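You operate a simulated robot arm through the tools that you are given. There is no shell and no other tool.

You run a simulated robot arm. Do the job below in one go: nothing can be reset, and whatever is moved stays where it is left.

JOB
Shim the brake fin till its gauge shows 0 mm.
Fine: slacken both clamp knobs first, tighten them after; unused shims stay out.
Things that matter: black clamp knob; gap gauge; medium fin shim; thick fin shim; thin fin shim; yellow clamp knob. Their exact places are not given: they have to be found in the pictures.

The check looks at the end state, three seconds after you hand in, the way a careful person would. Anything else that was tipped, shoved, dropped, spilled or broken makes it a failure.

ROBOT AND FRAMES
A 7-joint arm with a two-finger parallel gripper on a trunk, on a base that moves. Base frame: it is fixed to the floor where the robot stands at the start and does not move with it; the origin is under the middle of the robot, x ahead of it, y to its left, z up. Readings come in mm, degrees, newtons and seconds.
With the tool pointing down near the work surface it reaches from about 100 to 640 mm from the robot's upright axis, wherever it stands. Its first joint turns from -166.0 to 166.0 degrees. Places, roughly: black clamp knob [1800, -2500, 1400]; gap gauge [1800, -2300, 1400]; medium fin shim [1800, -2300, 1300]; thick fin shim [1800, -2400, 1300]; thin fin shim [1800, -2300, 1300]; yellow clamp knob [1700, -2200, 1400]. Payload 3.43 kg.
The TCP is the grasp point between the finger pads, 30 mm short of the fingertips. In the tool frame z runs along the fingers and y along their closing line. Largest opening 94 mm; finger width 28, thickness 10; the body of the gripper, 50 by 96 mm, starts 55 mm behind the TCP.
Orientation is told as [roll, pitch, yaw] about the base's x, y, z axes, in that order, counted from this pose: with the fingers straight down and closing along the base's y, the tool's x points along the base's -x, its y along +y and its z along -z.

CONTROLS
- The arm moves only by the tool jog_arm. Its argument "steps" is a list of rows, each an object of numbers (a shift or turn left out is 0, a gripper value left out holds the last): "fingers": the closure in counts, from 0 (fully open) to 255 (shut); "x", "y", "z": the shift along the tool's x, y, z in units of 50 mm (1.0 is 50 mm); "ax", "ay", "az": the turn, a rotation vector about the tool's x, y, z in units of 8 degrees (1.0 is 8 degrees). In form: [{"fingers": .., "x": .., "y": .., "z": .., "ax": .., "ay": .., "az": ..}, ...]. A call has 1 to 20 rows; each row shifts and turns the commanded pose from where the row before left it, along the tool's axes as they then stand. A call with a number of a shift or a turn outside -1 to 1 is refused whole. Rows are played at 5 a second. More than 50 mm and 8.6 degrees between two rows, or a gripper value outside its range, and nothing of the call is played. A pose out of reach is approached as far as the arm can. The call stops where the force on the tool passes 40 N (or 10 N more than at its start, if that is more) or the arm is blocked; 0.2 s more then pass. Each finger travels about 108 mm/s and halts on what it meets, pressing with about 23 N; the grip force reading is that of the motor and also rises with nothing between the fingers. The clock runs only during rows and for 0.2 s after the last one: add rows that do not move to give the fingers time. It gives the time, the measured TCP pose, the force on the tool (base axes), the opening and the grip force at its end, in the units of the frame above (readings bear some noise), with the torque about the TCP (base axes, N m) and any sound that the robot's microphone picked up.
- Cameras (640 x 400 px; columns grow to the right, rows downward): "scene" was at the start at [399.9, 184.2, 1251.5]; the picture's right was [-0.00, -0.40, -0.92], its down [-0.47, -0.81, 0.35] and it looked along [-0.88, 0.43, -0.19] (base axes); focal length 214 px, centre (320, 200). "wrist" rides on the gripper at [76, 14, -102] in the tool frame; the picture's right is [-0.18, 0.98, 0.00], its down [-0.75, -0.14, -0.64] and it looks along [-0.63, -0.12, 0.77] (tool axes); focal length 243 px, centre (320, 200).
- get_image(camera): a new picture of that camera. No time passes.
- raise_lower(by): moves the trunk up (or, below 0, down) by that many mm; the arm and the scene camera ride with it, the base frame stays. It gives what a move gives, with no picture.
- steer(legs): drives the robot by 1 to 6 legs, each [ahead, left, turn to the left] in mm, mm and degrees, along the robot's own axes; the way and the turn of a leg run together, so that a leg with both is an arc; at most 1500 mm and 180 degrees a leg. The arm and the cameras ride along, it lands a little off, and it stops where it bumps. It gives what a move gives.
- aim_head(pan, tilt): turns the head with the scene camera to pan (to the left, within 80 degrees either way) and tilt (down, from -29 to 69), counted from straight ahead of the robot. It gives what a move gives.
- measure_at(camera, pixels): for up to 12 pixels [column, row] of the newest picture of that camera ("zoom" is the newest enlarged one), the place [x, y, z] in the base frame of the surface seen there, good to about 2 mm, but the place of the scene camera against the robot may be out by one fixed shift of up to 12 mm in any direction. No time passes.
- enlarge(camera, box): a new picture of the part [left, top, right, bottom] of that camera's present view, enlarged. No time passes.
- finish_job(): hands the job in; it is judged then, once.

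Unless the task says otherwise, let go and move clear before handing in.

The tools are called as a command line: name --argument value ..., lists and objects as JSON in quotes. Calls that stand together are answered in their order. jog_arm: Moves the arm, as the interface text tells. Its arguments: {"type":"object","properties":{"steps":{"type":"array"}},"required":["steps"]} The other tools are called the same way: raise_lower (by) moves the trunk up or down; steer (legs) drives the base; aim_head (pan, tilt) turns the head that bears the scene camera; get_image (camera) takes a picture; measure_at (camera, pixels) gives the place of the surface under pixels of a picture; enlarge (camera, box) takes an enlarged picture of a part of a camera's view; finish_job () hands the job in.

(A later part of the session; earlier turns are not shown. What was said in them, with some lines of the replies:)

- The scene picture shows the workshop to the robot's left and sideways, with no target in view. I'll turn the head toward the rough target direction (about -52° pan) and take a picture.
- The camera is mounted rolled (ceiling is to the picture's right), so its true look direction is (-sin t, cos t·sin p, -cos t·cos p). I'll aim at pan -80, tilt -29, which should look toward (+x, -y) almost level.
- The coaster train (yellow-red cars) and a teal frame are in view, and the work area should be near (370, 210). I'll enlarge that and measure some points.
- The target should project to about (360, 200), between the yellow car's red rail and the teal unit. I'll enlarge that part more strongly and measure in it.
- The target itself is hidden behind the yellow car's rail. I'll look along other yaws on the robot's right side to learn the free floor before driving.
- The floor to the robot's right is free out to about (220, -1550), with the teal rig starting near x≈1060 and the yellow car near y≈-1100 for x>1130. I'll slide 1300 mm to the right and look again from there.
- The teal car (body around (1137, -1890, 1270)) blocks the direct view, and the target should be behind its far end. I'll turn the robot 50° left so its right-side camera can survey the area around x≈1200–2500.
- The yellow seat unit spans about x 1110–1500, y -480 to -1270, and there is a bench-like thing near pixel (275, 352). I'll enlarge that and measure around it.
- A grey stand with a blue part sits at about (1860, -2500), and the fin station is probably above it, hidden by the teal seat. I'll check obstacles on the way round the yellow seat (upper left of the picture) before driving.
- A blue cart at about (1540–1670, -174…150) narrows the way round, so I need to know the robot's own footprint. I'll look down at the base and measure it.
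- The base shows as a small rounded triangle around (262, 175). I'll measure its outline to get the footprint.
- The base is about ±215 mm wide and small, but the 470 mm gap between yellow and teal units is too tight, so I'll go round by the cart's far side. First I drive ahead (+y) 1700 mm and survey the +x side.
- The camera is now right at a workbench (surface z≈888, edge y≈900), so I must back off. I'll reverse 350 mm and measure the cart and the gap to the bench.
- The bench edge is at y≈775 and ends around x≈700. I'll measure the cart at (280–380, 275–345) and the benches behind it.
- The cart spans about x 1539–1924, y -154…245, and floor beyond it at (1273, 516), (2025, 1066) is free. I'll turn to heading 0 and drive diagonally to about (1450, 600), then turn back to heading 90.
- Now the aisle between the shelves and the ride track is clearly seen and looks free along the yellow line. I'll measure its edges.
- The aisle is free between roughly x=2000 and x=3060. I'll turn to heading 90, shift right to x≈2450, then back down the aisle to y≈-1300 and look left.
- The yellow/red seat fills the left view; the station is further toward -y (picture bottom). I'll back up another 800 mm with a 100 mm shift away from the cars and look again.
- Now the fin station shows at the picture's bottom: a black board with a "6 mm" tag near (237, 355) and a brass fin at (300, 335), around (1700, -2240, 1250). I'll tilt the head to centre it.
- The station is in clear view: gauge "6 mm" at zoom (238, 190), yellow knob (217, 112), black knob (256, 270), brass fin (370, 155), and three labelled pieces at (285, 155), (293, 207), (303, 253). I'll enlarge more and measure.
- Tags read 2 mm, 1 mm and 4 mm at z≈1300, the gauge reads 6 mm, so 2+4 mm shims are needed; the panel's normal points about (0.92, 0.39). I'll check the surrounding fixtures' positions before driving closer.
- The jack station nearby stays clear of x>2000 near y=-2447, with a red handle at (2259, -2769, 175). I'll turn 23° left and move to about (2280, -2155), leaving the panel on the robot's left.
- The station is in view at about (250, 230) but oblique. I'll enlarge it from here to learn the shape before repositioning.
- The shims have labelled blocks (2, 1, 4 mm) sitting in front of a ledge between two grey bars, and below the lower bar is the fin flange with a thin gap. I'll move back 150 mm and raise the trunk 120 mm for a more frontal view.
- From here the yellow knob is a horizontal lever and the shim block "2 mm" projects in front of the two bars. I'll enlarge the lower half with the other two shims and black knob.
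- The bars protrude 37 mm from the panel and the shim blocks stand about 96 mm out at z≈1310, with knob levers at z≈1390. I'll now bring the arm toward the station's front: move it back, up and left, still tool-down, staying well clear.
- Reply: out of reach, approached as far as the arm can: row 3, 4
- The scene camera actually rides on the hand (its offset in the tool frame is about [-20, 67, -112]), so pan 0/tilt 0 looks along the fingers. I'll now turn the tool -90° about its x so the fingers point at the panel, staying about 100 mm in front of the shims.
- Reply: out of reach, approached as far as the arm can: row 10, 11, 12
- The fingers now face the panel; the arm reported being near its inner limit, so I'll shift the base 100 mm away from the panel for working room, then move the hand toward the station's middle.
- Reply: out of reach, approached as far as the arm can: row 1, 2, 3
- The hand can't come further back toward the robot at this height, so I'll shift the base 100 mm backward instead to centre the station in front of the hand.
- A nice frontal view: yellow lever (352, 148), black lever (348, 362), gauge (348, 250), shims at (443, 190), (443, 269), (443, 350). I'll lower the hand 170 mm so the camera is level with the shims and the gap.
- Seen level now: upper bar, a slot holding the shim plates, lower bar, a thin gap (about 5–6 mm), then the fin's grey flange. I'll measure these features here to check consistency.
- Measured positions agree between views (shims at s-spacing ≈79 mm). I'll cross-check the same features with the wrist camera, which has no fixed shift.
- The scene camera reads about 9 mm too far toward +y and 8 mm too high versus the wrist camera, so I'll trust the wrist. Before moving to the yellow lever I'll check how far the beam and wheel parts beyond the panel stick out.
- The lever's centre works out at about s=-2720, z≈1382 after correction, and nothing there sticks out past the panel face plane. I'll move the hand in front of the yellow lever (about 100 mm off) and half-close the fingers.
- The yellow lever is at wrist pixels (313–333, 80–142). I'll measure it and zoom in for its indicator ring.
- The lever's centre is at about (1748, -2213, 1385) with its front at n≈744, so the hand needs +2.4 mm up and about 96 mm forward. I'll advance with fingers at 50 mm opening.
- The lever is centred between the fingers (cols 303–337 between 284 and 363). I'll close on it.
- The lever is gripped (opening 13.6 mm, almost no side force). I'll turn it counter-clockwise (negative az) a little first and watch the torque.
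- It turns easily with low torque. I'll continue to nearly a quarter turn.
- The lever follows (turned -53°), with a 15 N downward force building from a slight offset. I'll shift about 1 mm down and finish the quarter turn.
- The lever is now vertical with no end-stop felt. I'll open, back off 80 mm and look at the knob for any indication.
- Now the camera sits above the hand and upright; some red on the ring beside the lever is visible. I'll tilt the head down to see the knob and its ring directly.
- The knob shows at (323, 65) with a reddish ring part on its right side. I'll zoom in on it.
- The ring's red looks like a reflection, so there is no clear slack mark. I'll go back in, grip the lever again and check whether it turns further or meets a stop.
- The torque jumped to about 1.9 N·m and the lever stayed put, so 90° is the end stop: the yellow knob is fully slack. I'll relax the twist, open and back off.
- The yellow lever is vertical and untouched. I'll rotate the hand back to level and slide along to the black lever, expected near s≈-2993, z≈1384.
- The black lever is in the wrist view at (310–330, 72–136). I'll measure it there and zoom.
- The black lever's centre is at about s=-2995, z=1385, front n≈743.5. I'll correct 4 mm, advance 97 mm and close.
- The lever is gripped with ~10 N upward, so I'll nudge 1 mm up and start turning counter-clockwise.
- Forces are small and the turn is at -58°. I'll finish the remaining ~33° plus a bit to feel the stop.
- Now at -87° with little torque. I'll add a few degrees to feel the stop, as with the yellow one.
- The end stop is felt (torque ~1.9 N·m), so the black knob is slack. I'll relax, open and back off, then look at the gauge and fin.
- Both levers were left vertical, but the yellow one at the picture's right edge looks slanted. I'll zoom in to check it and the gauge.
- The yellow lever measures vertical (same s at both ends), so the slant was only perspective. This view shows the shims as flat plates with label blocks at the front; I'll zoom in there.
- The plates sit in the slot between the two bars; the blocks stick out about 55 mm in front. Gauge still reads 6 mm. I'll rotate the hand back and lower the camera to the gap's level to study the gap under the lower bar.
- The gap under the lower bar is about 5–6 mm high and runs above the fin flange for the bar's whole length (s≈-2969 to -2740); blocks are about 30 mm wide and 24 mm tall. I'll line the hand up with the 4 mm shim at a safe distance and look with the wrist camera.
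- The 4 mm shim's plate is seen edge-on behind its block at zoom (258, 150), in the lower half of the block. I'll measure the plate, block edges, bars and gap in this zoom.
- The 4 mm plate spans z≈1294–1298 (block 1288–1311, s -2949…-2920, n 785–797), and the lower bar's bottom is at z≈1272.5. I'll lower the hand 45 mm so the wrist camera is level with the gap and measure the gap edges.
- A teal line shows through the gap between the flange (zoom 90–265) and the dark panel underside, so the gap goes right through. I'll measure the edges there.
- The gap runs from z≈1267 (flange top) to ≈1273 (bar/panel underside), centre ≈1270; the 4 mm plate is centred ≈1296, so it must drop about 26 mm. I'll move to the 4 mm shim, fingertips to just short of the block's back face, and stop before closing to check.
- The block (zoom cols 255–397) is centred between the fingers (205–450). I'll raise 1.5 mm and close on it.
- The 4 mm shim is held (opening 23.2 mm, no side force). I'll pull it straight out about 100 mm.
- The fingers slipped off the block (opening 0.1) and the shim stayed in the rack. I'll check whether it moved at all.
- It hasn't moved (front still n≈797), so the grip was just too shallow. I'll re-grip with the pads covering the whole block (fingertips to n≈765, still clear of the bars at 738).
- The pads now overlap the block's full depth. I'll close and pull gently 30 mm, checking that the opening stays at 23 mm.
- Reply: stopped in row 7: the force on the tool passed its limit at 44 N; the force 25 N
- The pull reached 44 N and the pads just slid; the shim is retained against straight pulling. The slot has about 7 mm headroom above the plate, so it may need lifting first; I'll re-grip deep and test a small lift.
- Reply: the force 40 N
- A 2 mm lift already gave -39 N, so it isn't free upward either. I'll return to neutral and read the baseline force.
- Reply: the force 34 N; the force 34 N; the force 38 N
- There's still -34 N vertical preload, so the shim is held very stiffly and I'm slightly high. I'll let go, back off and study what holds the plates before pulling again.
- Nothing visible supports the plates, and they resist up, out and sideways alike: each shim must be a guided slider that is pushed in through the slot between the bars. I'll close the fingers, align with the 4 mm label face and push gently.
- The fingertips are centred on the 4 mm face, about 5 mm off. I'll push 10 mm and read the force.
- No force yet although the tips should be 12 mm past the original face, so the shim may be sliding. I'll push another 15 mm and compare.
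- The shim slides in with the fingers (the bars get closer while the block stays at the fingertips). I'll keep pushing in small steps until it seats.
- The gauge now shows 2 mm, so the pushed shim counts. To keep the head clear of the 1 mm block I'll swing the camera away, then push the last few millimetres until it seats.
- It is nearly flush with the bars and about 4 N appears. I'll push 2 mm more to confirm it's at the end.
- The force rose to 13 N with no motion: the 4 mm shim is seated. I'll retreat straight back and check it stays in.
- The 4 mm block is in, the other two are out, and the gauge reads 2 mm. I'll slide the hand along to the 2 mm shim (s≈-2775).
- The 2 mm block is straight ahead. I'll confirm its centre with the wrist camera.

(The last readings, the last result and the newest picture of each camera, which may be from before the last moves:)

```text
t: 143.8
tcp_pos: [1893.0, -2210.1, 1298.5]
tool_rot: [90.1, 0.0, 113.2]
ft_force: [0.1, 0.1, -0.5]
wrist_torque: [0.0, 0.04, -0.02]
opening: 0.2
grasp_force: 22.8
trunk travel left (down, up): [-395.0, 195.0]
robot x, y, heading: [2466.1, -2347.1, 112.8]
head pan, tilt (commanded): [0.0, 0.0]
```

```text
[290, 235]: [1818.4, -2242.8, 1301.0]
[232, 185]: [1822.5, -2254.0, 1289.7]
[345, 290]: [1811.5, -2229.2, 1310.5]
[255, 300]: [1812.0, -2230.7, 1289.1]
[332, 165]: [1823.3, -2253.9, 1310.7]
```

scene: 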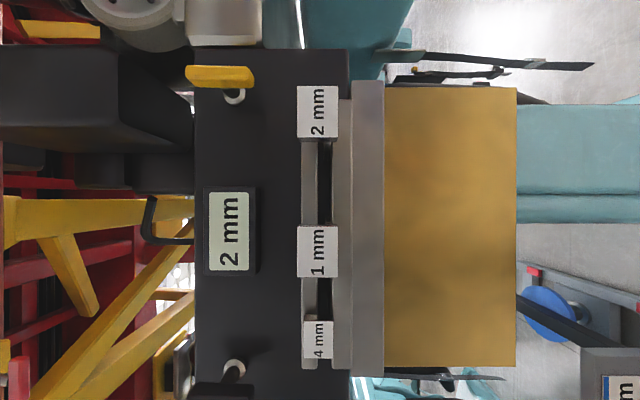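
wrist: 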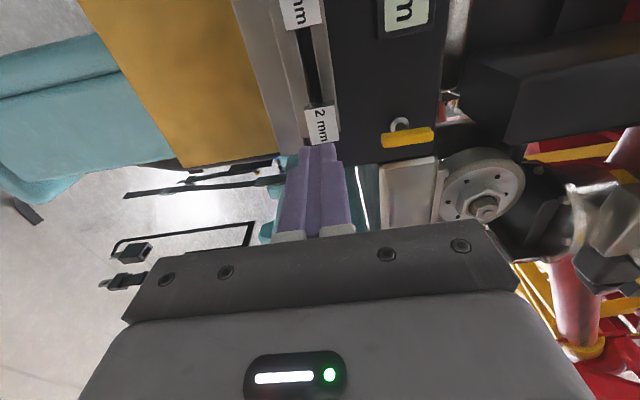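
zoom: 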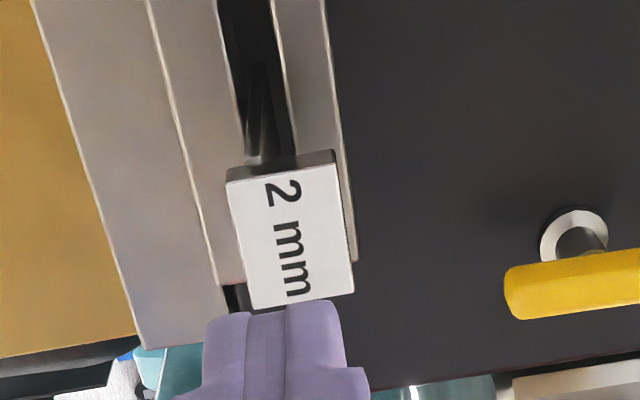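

The 2 mm block centre is at s≈-2774, z≈1300, n≈797, matching the hand. I'll approach and push it in slowly.

jog_arm --steps '[{"y": 0.02, "z": 0.5}, {"z": 0.4}, {"z": 0.1}, {"z": 0.1}, {"z": 0.1}, {"z": 0.1}, {}]'

get_image --camera "wrist"

enlarge --camera "wrist" --box '[260, 90, 400, 200]'

```text
t: 145.4
tcp_pos: [1832.3, -2237.2, 1300.2]
tool_rot: [90.4, 0.0, 113.1]
ft_force: [0.4, 0.4, 0.5]
wrist_torque: [0.01, -0.01, 0.02]
opening: 0.0
grasp_force: 23.2
trunk travel left (down, up): [-395.0, 195.0]
robot x, y, heading: [2469.9, -2345.5, 112.8]
head pan, tilt (commanded): [0.0, 0.0]
```

```text
taken
```

wrist: 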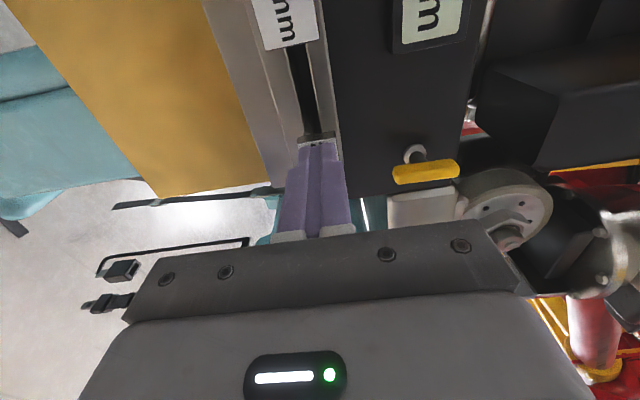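

```text
3.64 times, centred on (330, 145) of wrist
```

zoom: 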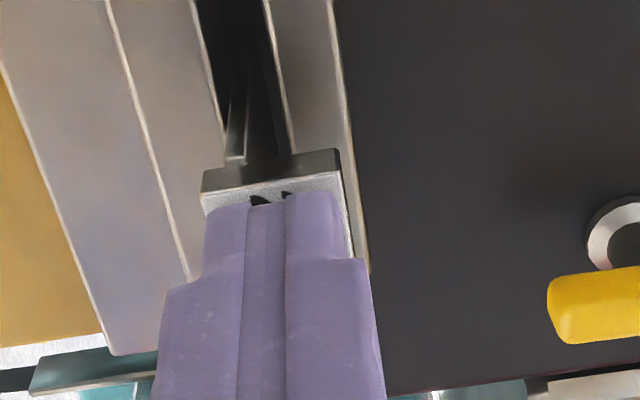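

The block is in contact and moving. I'll continue pushing 25 mm, then finish in small steps.

jog_arm --steps '[{"z": 0.1}, {"z": 0.1}, {"z": 0.1}, {"z": 0.1}, {"z": 0.1}, {}]'

jog_arm --steps '[{"z": 0.04}, {"z": 0.04}, {"z": 0.03}, {}]'

get_image --camera "wrist"

enlarge --camera "wrist" --box '[260, 90, 400, 200]'

```text
t: 146.8
tcp_pos: [1809.8, -2246.1, 1302.1]
tool_rot: [90.1, 0.1, 113.0]
ft_force: [0.2, -1.1, 0.4]
wrist_torque: [-0.01, -0.05, -0.02]
opening: 0.1
grasp_force: 22.6
trunk travel left (down, up): [-395.0, 195.0]
robot x, y, heading: [2465.0, -2348.4, 112.7]
head pan, tilt (commanded): [0.0, 0.0]
```

```text
t: 147.8
tcp_pos: [1803.1, -2248.6, 1301.4]
tool_rot: [90.3, 0.0, 113.0]
ft_force: [-0.2, -0.2, -0.2]
wrist_torque: [-0.02, 0.0, -0.02]
opening: 0.0
grasp_force: 22.9
trunk travel left (down, up): [-395.0, 195.0]
robot x, y, heading: [2463.4, -2345.0, 113.1]
head pan, tilt (commanded): [0.0, 0.0]
```

```text
taken
```

wrist: 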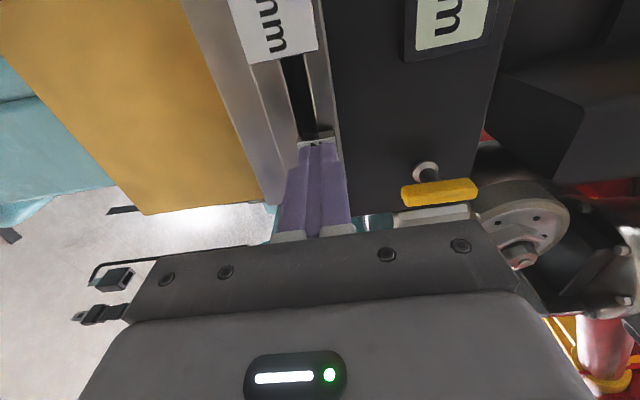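

```text
3.64 times, centred on (330, 145) of wrist
```

zoom: 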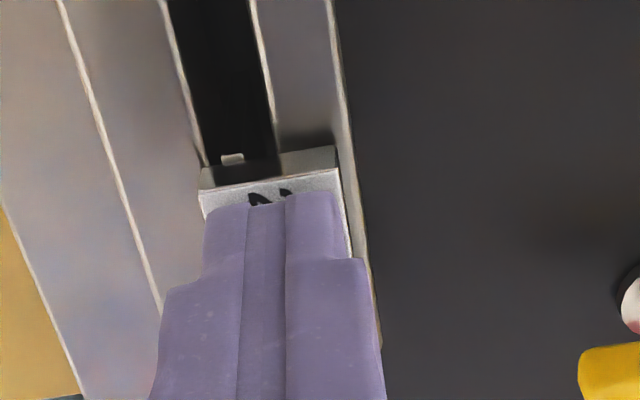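

It's almost flush (hand at n≈781, same as the 4 mm shim's end). I'll push a couple of millimetres more to feel the stop.

jog_arm --steps '[{"z": 0.02}, {"z": 0.02}, {}]'

```text
t: 148.6
tcp_pos: [1804.1, -2248.6, 1300.2]
tool_rot: [90.2, 0.0, 113.0]
ft_force: [4.4, 1.4, -0.6]
wrist_torque: [0.02, -0.05, 0.0]
opening: 0.0
grasp_force: 23.0
trunk travel left (down, up): [-395.0, 195.0]
robot x, y, heading: [2466.2, -2347.0, 112.9]
head pan, tilt (commanded): [0.0, 0.0]
```

jog_arm --steps '[{"z": 0.02}, {}]'

aim_head --pan 0 --tilt 45

get_image --camera "scene"

```text
t: 149.2
tcp_pos: [1802.2, -2248.4, 1302.6]
tool_rot: [90.2, 0.0, 113.0]
ft_force: [8.4, 2.5, -3.3]
wrist_torque: [-0.02, -0.12, -0.1]
opening: 0.2
grasp_force: 23.1
trunk travel left (down, up): [-395.0, 195.0]
robot x, y, heading: [2464.3, -2349.9, 112.9]
head pan, tilt (commanded): [0.0, 0.0]
```

```text
t: 150.3
tcp_pos: [1802.6, -2248.6, 1300.9]
tool_rot: [90.3, 0.0, 113.1]
ft_force: [10.2, 3.3, -7.0]
wrist_torque: [0.01, -0.23, -0.09]
opening: 0.0
grasp_force: 23.2
trunk travel left (down, up): [-395.0, 195.0]
robot x, y, heading: [2464.6, -2346.1, 112.9]
head pan, tilt (commanded): [0.0, 45.0]
```

```text
taken
```

scene: 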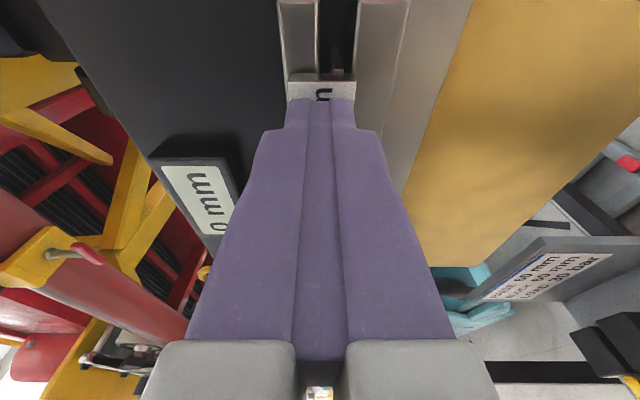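

The force rises to about 10 N at the stop and the gauge at (212, 200) seems to read 0 mm. I'll retreat straight back and verify.

jog_arm --steps '[{"z": -0.2}, {"z": -0.6}, {"z": -0.6}, {"z": -0.6}, {}]'

get_image --camera "scene"

get_image --camera "wrist"

```text
t: 151.6
tcp_pos: [1893.9, -2209.6, 1300.3]
tool_rot: [90.2, 0.0, 113.1]
ft_force: [0.3, 0.0, 0.0]
wrist_torque: [0.01, 0.05, 0.0]
opening: 0.0
grasp_force: 22.7
trunk travel left (down, up): [-395.0, 195.0]
robot x, y, heading: [2466.0, -2350.0, 112.7]
head pan, tilt (commanded): [0.0, 45.0]
```

```text
taken
```

scene: 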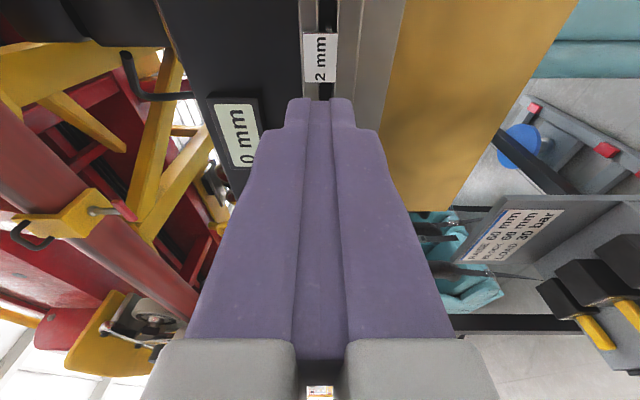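

```text
taken
```

wrist: 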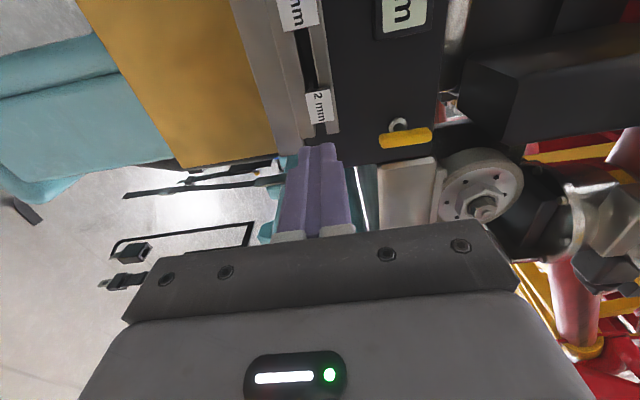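

The gauge reads 0 mm with the 2 mm and 4 mm shims in and the 1 mm one out. Now I'll go to the yellow lever and turn the hand -90° to match its vertical position.

jog_arm --steps '[{"x": -0.36, "y": 0.56, "ax": 0.03}, {"x": -0.36, "y": 0.56}, {"x": -0.36, "y": 0.56}, {"az": -0.9}, {"az": -0.9}, {"az": -0.9}, {"az": -0.9}, {"az": -0.9}, {"az": -0.9}, {"az": -0.9}, {"az": -0.9}, {"az": -0.9}, {"az": -0.9}, {"az": -0.9}, {"az": -0.9}, {"az": -0.45}, {"fingers": 120}, {}, {}]'

get_image --camera "wrist"

get_image --camera "scene"

```text
t: 155.6
tcp_pos: [1873.2, -2161.6, 1384.1]
tool_rot: [-90.1, -90.0, -67.0]
ft_force: [-0.6, 0.1, 0.1]
wrist_torque: [0.02, 0.0, -0.01]
opening: 49.5
grasp_force: 0.0
trunk travel left (down, up): [-395.0, 195.0]
robot x, y, heading: [2467.0, -2345.5, 113.0]
head pan, tilt (commanded): [0.0, 45.0]
```

```text
taken
```

wrist: 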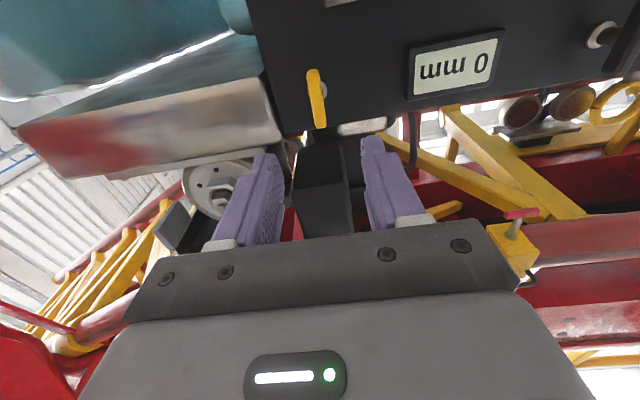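

```text
taken
```

scene: 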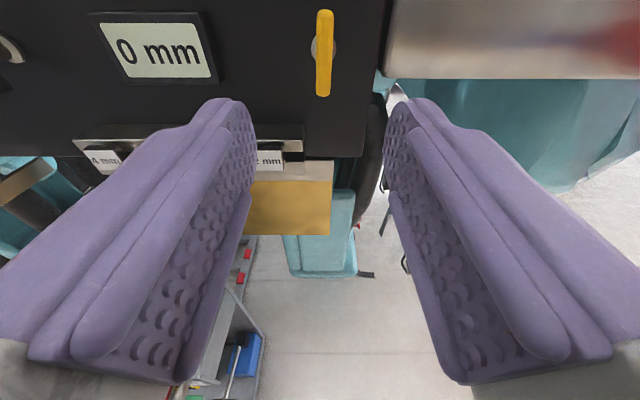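

The gauge clearly reads 0 mm. I'll measure the yellow lever's centre in this pose before going in.

measure_at --camera "wrist" --pixels '[[314, 78], [316, 95], [319, 120], [311, 95], [321, 95], [330, 88]]'

measure_at --camera "scene" --pixels '[[325, 15], [324, 50], [322, 90], [318, 50], [331, 50]]'

```text
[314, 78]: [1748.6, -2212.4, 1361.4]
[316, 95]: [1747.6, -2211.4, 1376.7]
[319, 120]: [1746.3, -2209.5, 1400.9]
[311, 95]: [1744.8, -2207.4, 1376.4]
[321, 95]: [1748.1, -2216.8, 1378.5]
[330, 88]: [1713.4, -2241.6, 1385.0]
```

```text
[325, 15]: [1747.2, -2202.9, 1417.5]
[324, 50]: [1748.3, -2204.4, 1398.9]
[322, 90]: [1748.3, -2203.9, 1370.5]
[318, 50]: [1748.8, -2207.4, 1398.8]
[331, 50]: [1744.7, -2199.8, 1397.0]
```

The lever's centre is at s≈-2718.5, so I'll shift 3 mm toward +f, advance 126 mm and close on it.

jog_arm --steps '[{"y": -0.06, "z": 0.6}, {"z": 0.6}, {"z": 0.6}, {"z": 0.5}, {"z": 0.22}, {}, {"fingers": 255}, {}, {}]'

get_image --camera "scene"

```text
t: 157.6
tcp_pos: [1755.4, -2206.9, 1384.2]
tool_rot: [-138.7, -90.0, -18.2]
ft_force: [-0.9, 1.0, 0.9]
wrist_torque: [0.02, 0.02, -0.13]
opening: 13.8
grasp_force: 45.1
trunk travel left (down, up): [-395.0, 195.0]
robot x, y, heading: [2466.0, -2348.2, 112.9]
head pan, tilt (commanded): [0.0, 45.0]
```

```text
taken
```

scene: 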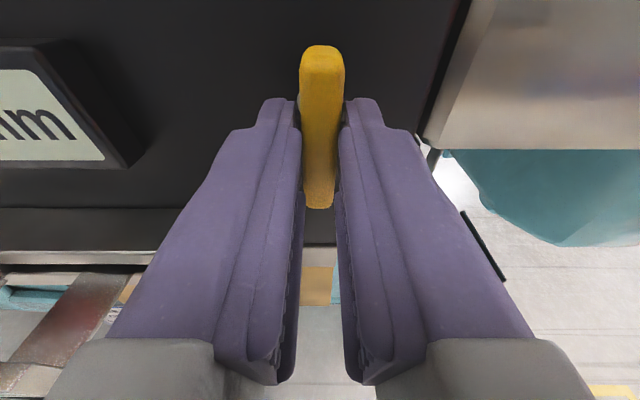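

Well gripped with negligible force. I'll turn it clockwise (positive az) toward tight.

jog_arm --steps '[{"az": 0.8}, {"az": 0.8}, {"az": 0.8}, {"az": 0.8}, {"az": 0.8}, {"az": 0.8}]'

jog_arm --steps '[{"az": 0.8}, {"az": 0.8}, {"az": 0.8}, {"az": 0.8}, {"az": 0.8}]'

```text
t: 158.9
tcp_pos: [1755.9, -2207.9, 1383.7]
tool_rot: [89.9, -51.5, 113.1]
ft_force: [-1.5, 0.7, 2.9]
wrist_torque: [-0.04, 0.05, -0.08]
opening: 13.9
grasp_force: 44.5
trunk travel left (down, up): [-395.0, 195.0]
robot x, y, heading: [2469.6, -2349.6, 112.7]
head pan, tilt (commanded): [0.0, 45.0]
```

```text
t: 160.2
tcp_pos: [1754.4, -2208.5, 1384.5]
tool_rot: [90.0, -19.5, 113.1]
ft_force: [-1.7, -1.1, 4.1]
wrist_torque: [0.01, -0.03, 0.27]
opening: 13.4
grasp_force: 45.5
trunk travel left (down, up): [-395.0, 195.0]
robot x, y, heading: [2465.4, -2343.9, 113.0]
head pan, tilt (commanded): [0.0, 45.0]
```

It's at -19.5° now with small forces. I'll finish to 0° and a few degrees beyond to feel the tight stop.

jog_arm --steps '[{"az": 0.8}, {"az": 0.8}, {"az": 0.8}]'

jog_arm --steps '[{"az": 0.4}, {"az": 0.4}]'

```text
t: 160.9
tcp_pos: [1755.3, -2207.2, 1385.6]
tool_rot: [90.0, -0.4, 113.0]
ft_force: [-3.0, -1.1, 6.3]
wrist_torque: [0.0, 0.01, 0.14]
opening: 13.5
grasp_force: 44.9
trunk travel left (down, up): [-395.0, 195.0]
robot x, y, heading: [2468.3, -2347.0, 113.2]
head pan, tilt (commanded): [0.0, 45.0]
```

```text
t: 161.6
tcp_pos: [1755.0, -2207.5, 1386.6]
tool_rot: [90.0, 5.9, 113.1]
ft_force: [-0.8, -1.1, 3.9]
wrist_torque: [1.36, 0.69, 0.16]
opening: 14.0
grasp_force: 44.8
trunk travel left (down, up): [-395.0, 195.0]
robot x, y, heading: [2467.3, -2346.8, 112.9]
head pan, tilt (commanded): [0.0, 45.0]
```

The torque of about 1.5 N·m shows the tight stop at 0°. I'll relax the twist partly (not past 0°), open and back off.

jog_arm --steps '[{"az": -0.5}, {"fingers": 120}, {}, {"z": -0.6}, {"z": -0.6}, {"z": -0.6}, {"z": -0.4}, {}]'

get_image --camera "wrist"

enlarge --camera "wrist" --box '[270, 40, 390, 150]'

measure_at --camera "zoom" --pixels '[[260, 200], [275, 250], [290, 300]]'

```text
t: 163.3
tcp_pos: [1857.4, -2163.5, 1383.5]
tool_rot: [90.0, 1.9, 113.0]
ft_force: [1.0, 0.5, -0.1]
wrist_torque: [-0.02, -0.04, -0.01]
opening: 49.8
grasp_force: 0.1
trunk travel left (down, up): [-395.0, 195.0]
robot x, y, heading: [2469.4, -2346.9, 112.8]
head pan, tilt (commanded): [0.0, 45.0]
```

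```text
taken
```

wrist: 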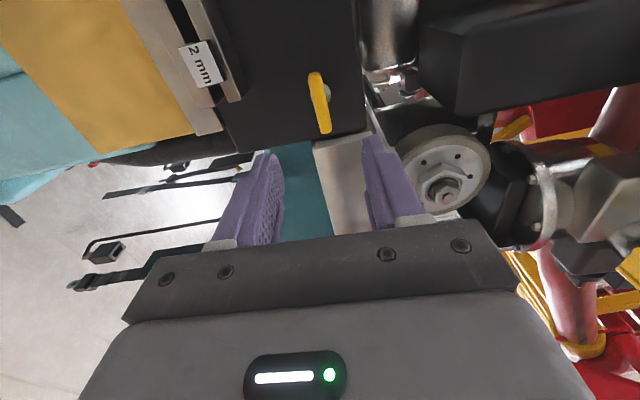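

```text
3.64 times, centred on (330, 95) of wrist
```

zoom: 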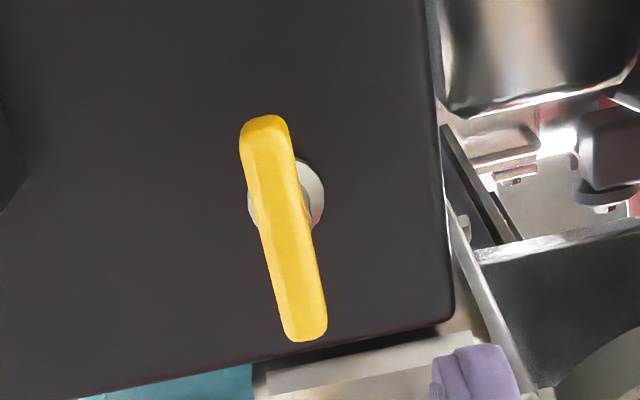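

```text
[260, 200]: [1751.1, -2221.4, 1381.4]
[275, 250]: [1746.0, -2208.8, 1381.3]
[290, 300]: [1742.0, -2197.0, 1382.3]
```

The yellow lever is horizontal again (z constant along it). Next the black lever: I'll rotate the hand to vertical grip and slide to s≈-2992.

jog_arm --steps '[{"az": -0.9}, {"az": -0.9}, {"az": -0.9}, {"az": -0.9}, {"az": -0.9}, {"az": -0.9}, {"az": -0.9}, {"az": -0.9}, {"az": -0.9}, {"az": -0.9}, {"az": -0.9}, {"az": -0.9}, {"az": -0.7}, {"y": 0.92, "z": -0.2}, {"y": 0.92}, {"y": 0.92}, {"y": 0.92}, {"y": 0.92}, {"y": 0.92}, {}]'

get_image --camera "wrist"

get_image --camera "scene"

```text
t: 167.6
tcp_pos: [1974.4, -2412.6, 1385.4]
tool_rot: [92.8, -90.0, 110.1]
ft_force: [0.2, -0.1, 0.4]
wrist_torque: [-0.01, 0.01, 0.0]
opening: 49.8
grasp_force: 0.1
trunk travel left (down, up): [-395.0, 195.0]
robot x, y, heading: [2466.8, -2348.5, 112.9]
head pan, tilt (commanded): [0.0, 45.0]
```

```text
taken
```

wrist: 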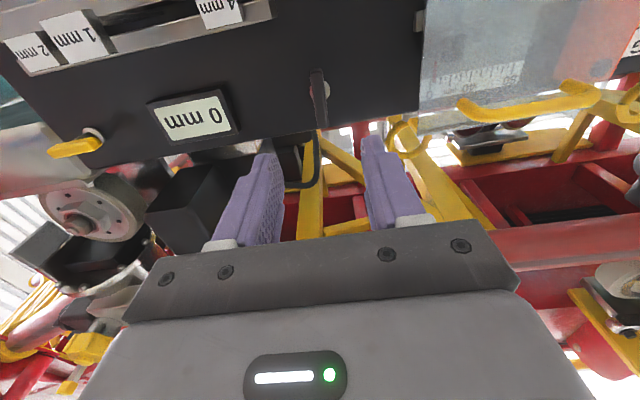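

```text
taken
```

scene: 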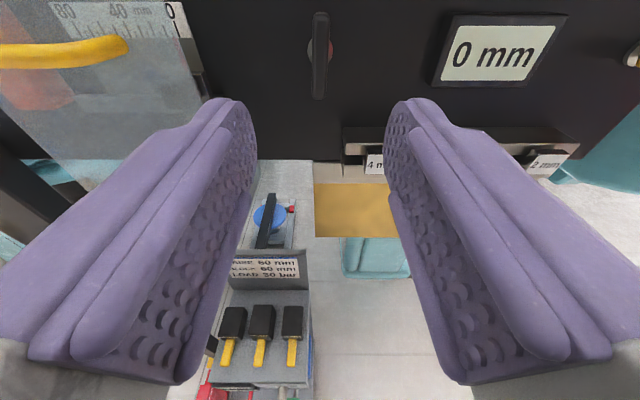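

The gauge is still 0 and the black lever is straight ahead. I'll measure its centre.

measure_at --camera "wrist" --pixels '[[316, 80], [318, 95], [321, 120], [314, 95], [322, 95], [318, 105]]'

enlarge --camera "wrist" --box '[270, 50, 370, 140]'

```text
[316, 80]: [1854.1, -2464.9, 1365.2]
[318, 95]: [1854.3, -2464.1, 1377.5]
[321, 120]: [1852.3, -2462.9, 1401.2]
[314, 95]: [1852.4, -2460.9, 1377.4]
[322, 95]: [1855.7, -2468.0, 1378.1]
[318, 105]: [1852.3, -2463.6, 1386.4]
```

```text
4.44 times, centred on (320, 95) of wrist
```

zoom: 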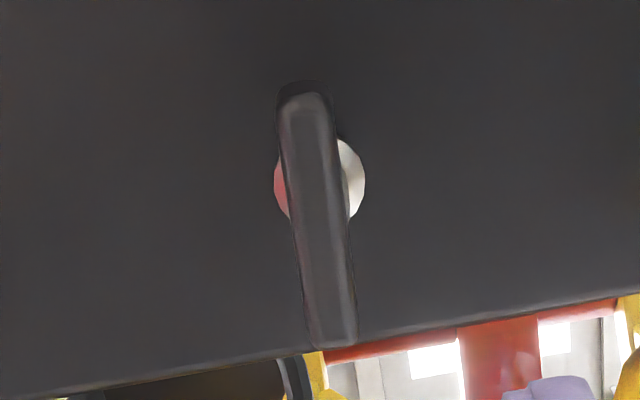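

The lever centre is at s≈-2992.8, matching the hand. I'll advance 122 mm and close.

jog_arm --steps '[{"y": 0.01, "z": 0.6}, {"z": 0.6}, {"z": 0.6}, {"z": 0.45}, {"z": 0.18}, {}, {"fingers": 255}, {}, {}]'

get_image --camera "scene"

```text
t: 169.6
tcp_pos: [1861.8, -2460.2, 1385.6]
tool_rot: [33.7, -90.0, 169.5]
ft_force: [-2.4, 2.1, 1.1]
wrist_torque: [0.02, -0.04, -0.19]
opening: 13.6
grasp_force: 44.6
trunk travel left (down, up): [-395.0, 195.0]
robot x, y, heading: [2470.1, -2348.1, 112.8]
head pan, tilt (commanded): [0.0, 45.0]
```

```text
taken
```

scene: 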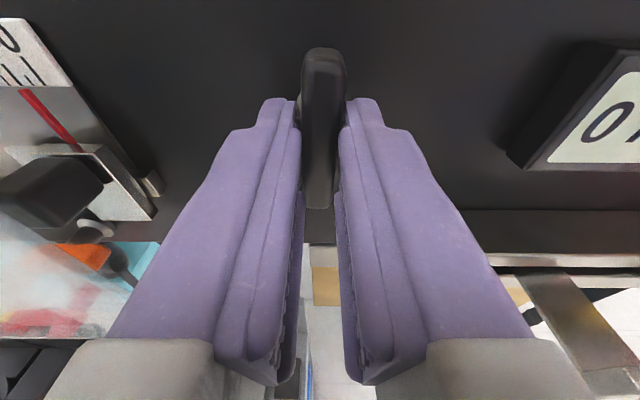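

Gripped with only ~3 N. I'll turn it clockwise to tight in two stages.

jog_arm --steps '[{"az": 0.8}, {"az": 0.8}, {"az": 0.8}, {"az": 0.8}, {"az": 0.8}, {"az": 0.8}]'

jog_arm --steps '[{"az": 0.8}, {"az": 0.8}, {"az": 0.8}, {"az": 0.8}, {"az": 0.8}]'

```text
t: 170.9
tcp_pos: [1862.6, -2459.7, 1383.8]
tool_rot: [90.1, -51.4, 113.1]
ft_force: [-3.2, 5.1, 7.1]
wrist_torque: [-0.12, 0.34, -0.43]
opening: 13.7
grasp_force: 44.8
trunk travel left (down, up): [-395.0, 195.0]
robot x, y, heading: [2466.1, -2344.9, 112.9]
head pan, tilt (commanded): [0.0, 45.0]
```

```text
t: 172.2
tcp_pos: [1862.7, -2461.7, 1385.5]
tool_rot: [90.1, -19.5, 113.2]
ft_force: [-3.9, 5.3, 9.2]
wrist_torque: [-0.15, 0.38, -1.11]
opening: 13.6
grasp_force: 45.1
trunk travel left (down, up): [-395.0, 195.0]
robot x, y, heading: [2463.4, -2344.4, 112.9]
head pan, tilt (commanded): [0.0, 45.0]
```

At -19.5° with modest forces. I'll finish to 0° and slightly past to feel the stop.

jog_arm --steps '[{"az": 0.8}, {"az": 0.8}, {"az": 0.8}]'

jog_arm --steps '[{"az": 0.4}, {"az": 0.4}]'

```text
t: 172.9
tcp_pos: [1862.4, -2460.7, 1384.2]
tool_rot: [90.1, -0.3, 113.2]
ft_force: [-5.6, 5.4, 10.1]
wrist_torque: [-0.06, 0.19, -0.79]
opening: 13.5
grasp_force: 44.6
trunk travel left (down, up): [-395.0, 195.0]
robot x, y, heading: [2465.2, -2348.1, 112.6]
head pan, tilt (commanded): [0.0, 45.0]
```

```text
t: 173.6
tcp_pos: [1861.8, -2460.5, 1384.0]
tool_rot: [89.9, 6.0, 113.2]
ft_force: [-3.4, 5.6, 9.7]
wrist_torque: [1.33, 0.73, -0.19]
opening: 13.9
grasp_force: 45.1
trunk travel left (down, up): [-395.0, 195.0]
robot x, y, heading: [2463.4, -2345.3, 113.0]
head pan, tilt (commanded): [0.0, 45.0]
```

The same ~1.5 N·m stop torque shows the black knob is tight. I'll relax partly, open and back well off, then verify everything.

jog_arm --steps '[{"az": -0.5}, {"fingers": 120}, {}, {"z": -0.6}, {"z": -0.6}, {"z": -0.6}, {"z": -0.6}, {}]'

aim_head --pan 0 --tilt 0

get_image --camera "wrist"

get_image --camera "scene"

```text
t: 175.3
tcp_pos: [1972.0, -2416.2, 1383.1]
tool_rot: [90.0, 2.0, 113.0]
ft_force: [0.6, 0.6, 0.1]
wrist_torque: [-0.02, 0.02, -0.03]
opening: 49.8
grasp_force: 0.0
trunk travel left (down, up): [-395.0, 195.0]
robot x, y, heading: [2467.6, -2343.1, 112.9]
head pan, tilt (commanded): [0.0, 45.0]
```

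```text
t: 176.5
tcp_pos: [1972.7, -2415.2, 1384.1]
tool_rot: [90.0, 2.0, 113.0]
ft_force: [0.7, -0.3, -0.1]
wrist_torque: [0.01, 0.01, -0.02]
opening: 49.7
grasp_force: 0.1
trunk travel left (down, up): [-395.0, 195.0]
robot x, y, heading: [2469.3, -2348.2, 112.7]
head pan, tilt (commanded): [0.0, 0.0]
```

```text
taken
```

wrist: 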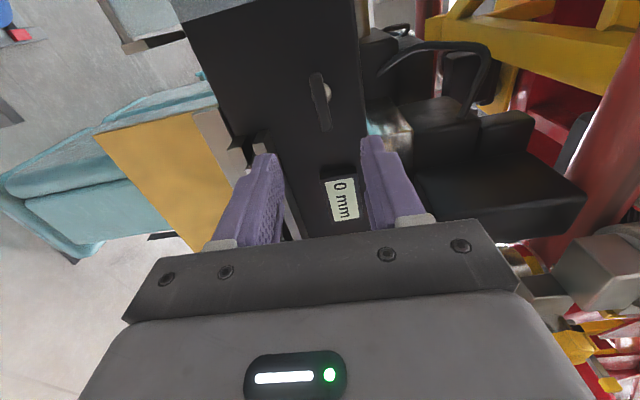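

```text
taken
```

scene: 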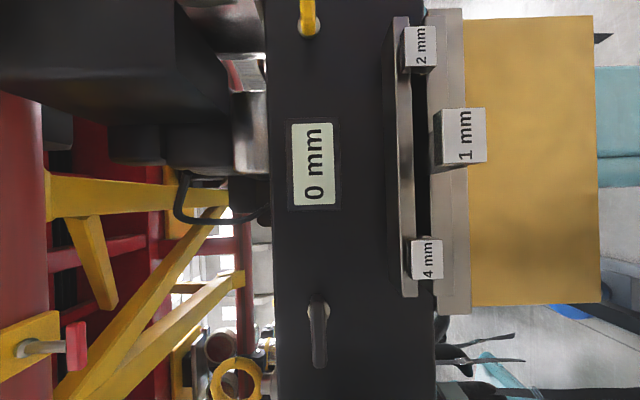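

The gauge reads 0 mm, the 2 mm and 4 mm blocks are in, the 1 mm block is out, and both levers are horizontal. I'll move the base 200 mm away from the station and take one last look.

steer --legs '[[0, -200, 0]]'

get_image --camera "scene"

enlarge --camera "scene" --box '[260, 60, 460, 330]'

```text
t: 178.1
tcp_pos: [2157.9, -2338.6, 1385.7]
tool_rot: [90.0, 2.0, 112.9]
ft_force: [0.3, 0.6, -0.1]
wrist_torque: [0.03, 0.02, -0.03]
opening: 49.7
grasp_force: 0.0
trunk travel left (down, up): [-395.0, 195.0]
robot x, y, heading: [2650.7, -2267.9, 112.4]
head pan, tilt (commanded): [0.0, 0.0]
```

```text
taken
```

scene: 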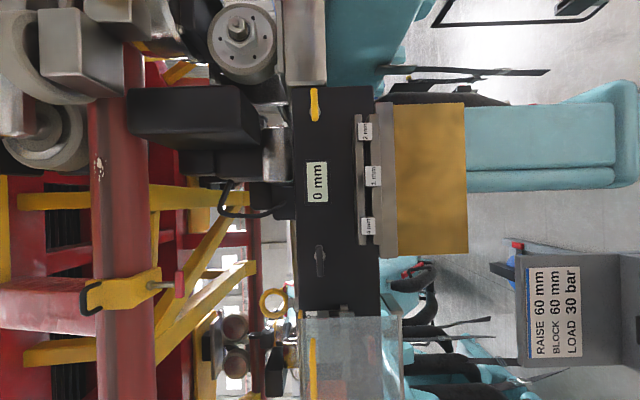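

```text
1.48 times, centred on (360, 195) of scene
```

zoom: 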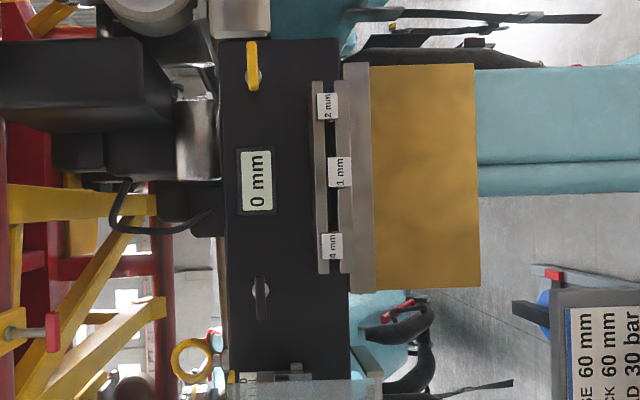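

The last picture confirms the gauge at 0 mm at (317, 182) and both levers back in their tight positions. The 2 mm and 4 mm shims are in, the 1 mm shim is out, and nothing else moved, so I'll hand the job in.

finish_job

```text
The job is handed in.
```

The brake fin is shimmed: its gauge read 0 mm in the last picture before I handed in. I don't have the check's verdict.

- **Shims:** the medium (2 mm) and thick (4 mm) shims are pushed in to their stops. The thin (1 mm) shim was left out.
- **Clamp knobs:** I turned both knobs a quarter turn to their slack stops first. After the shims were in, I turned both back until I felt the tight stops.
- **Failed first try:** I gripped the thick shim and pulled before realising the shims slide inward. The pull reached 44 N and the fingers slipped, but the shim measured in the same place afterward.
- **Surroundings:** I saw nothing else tipped, shoved or dropped. The gripper is open and the base is backed 200 mm away from the station.
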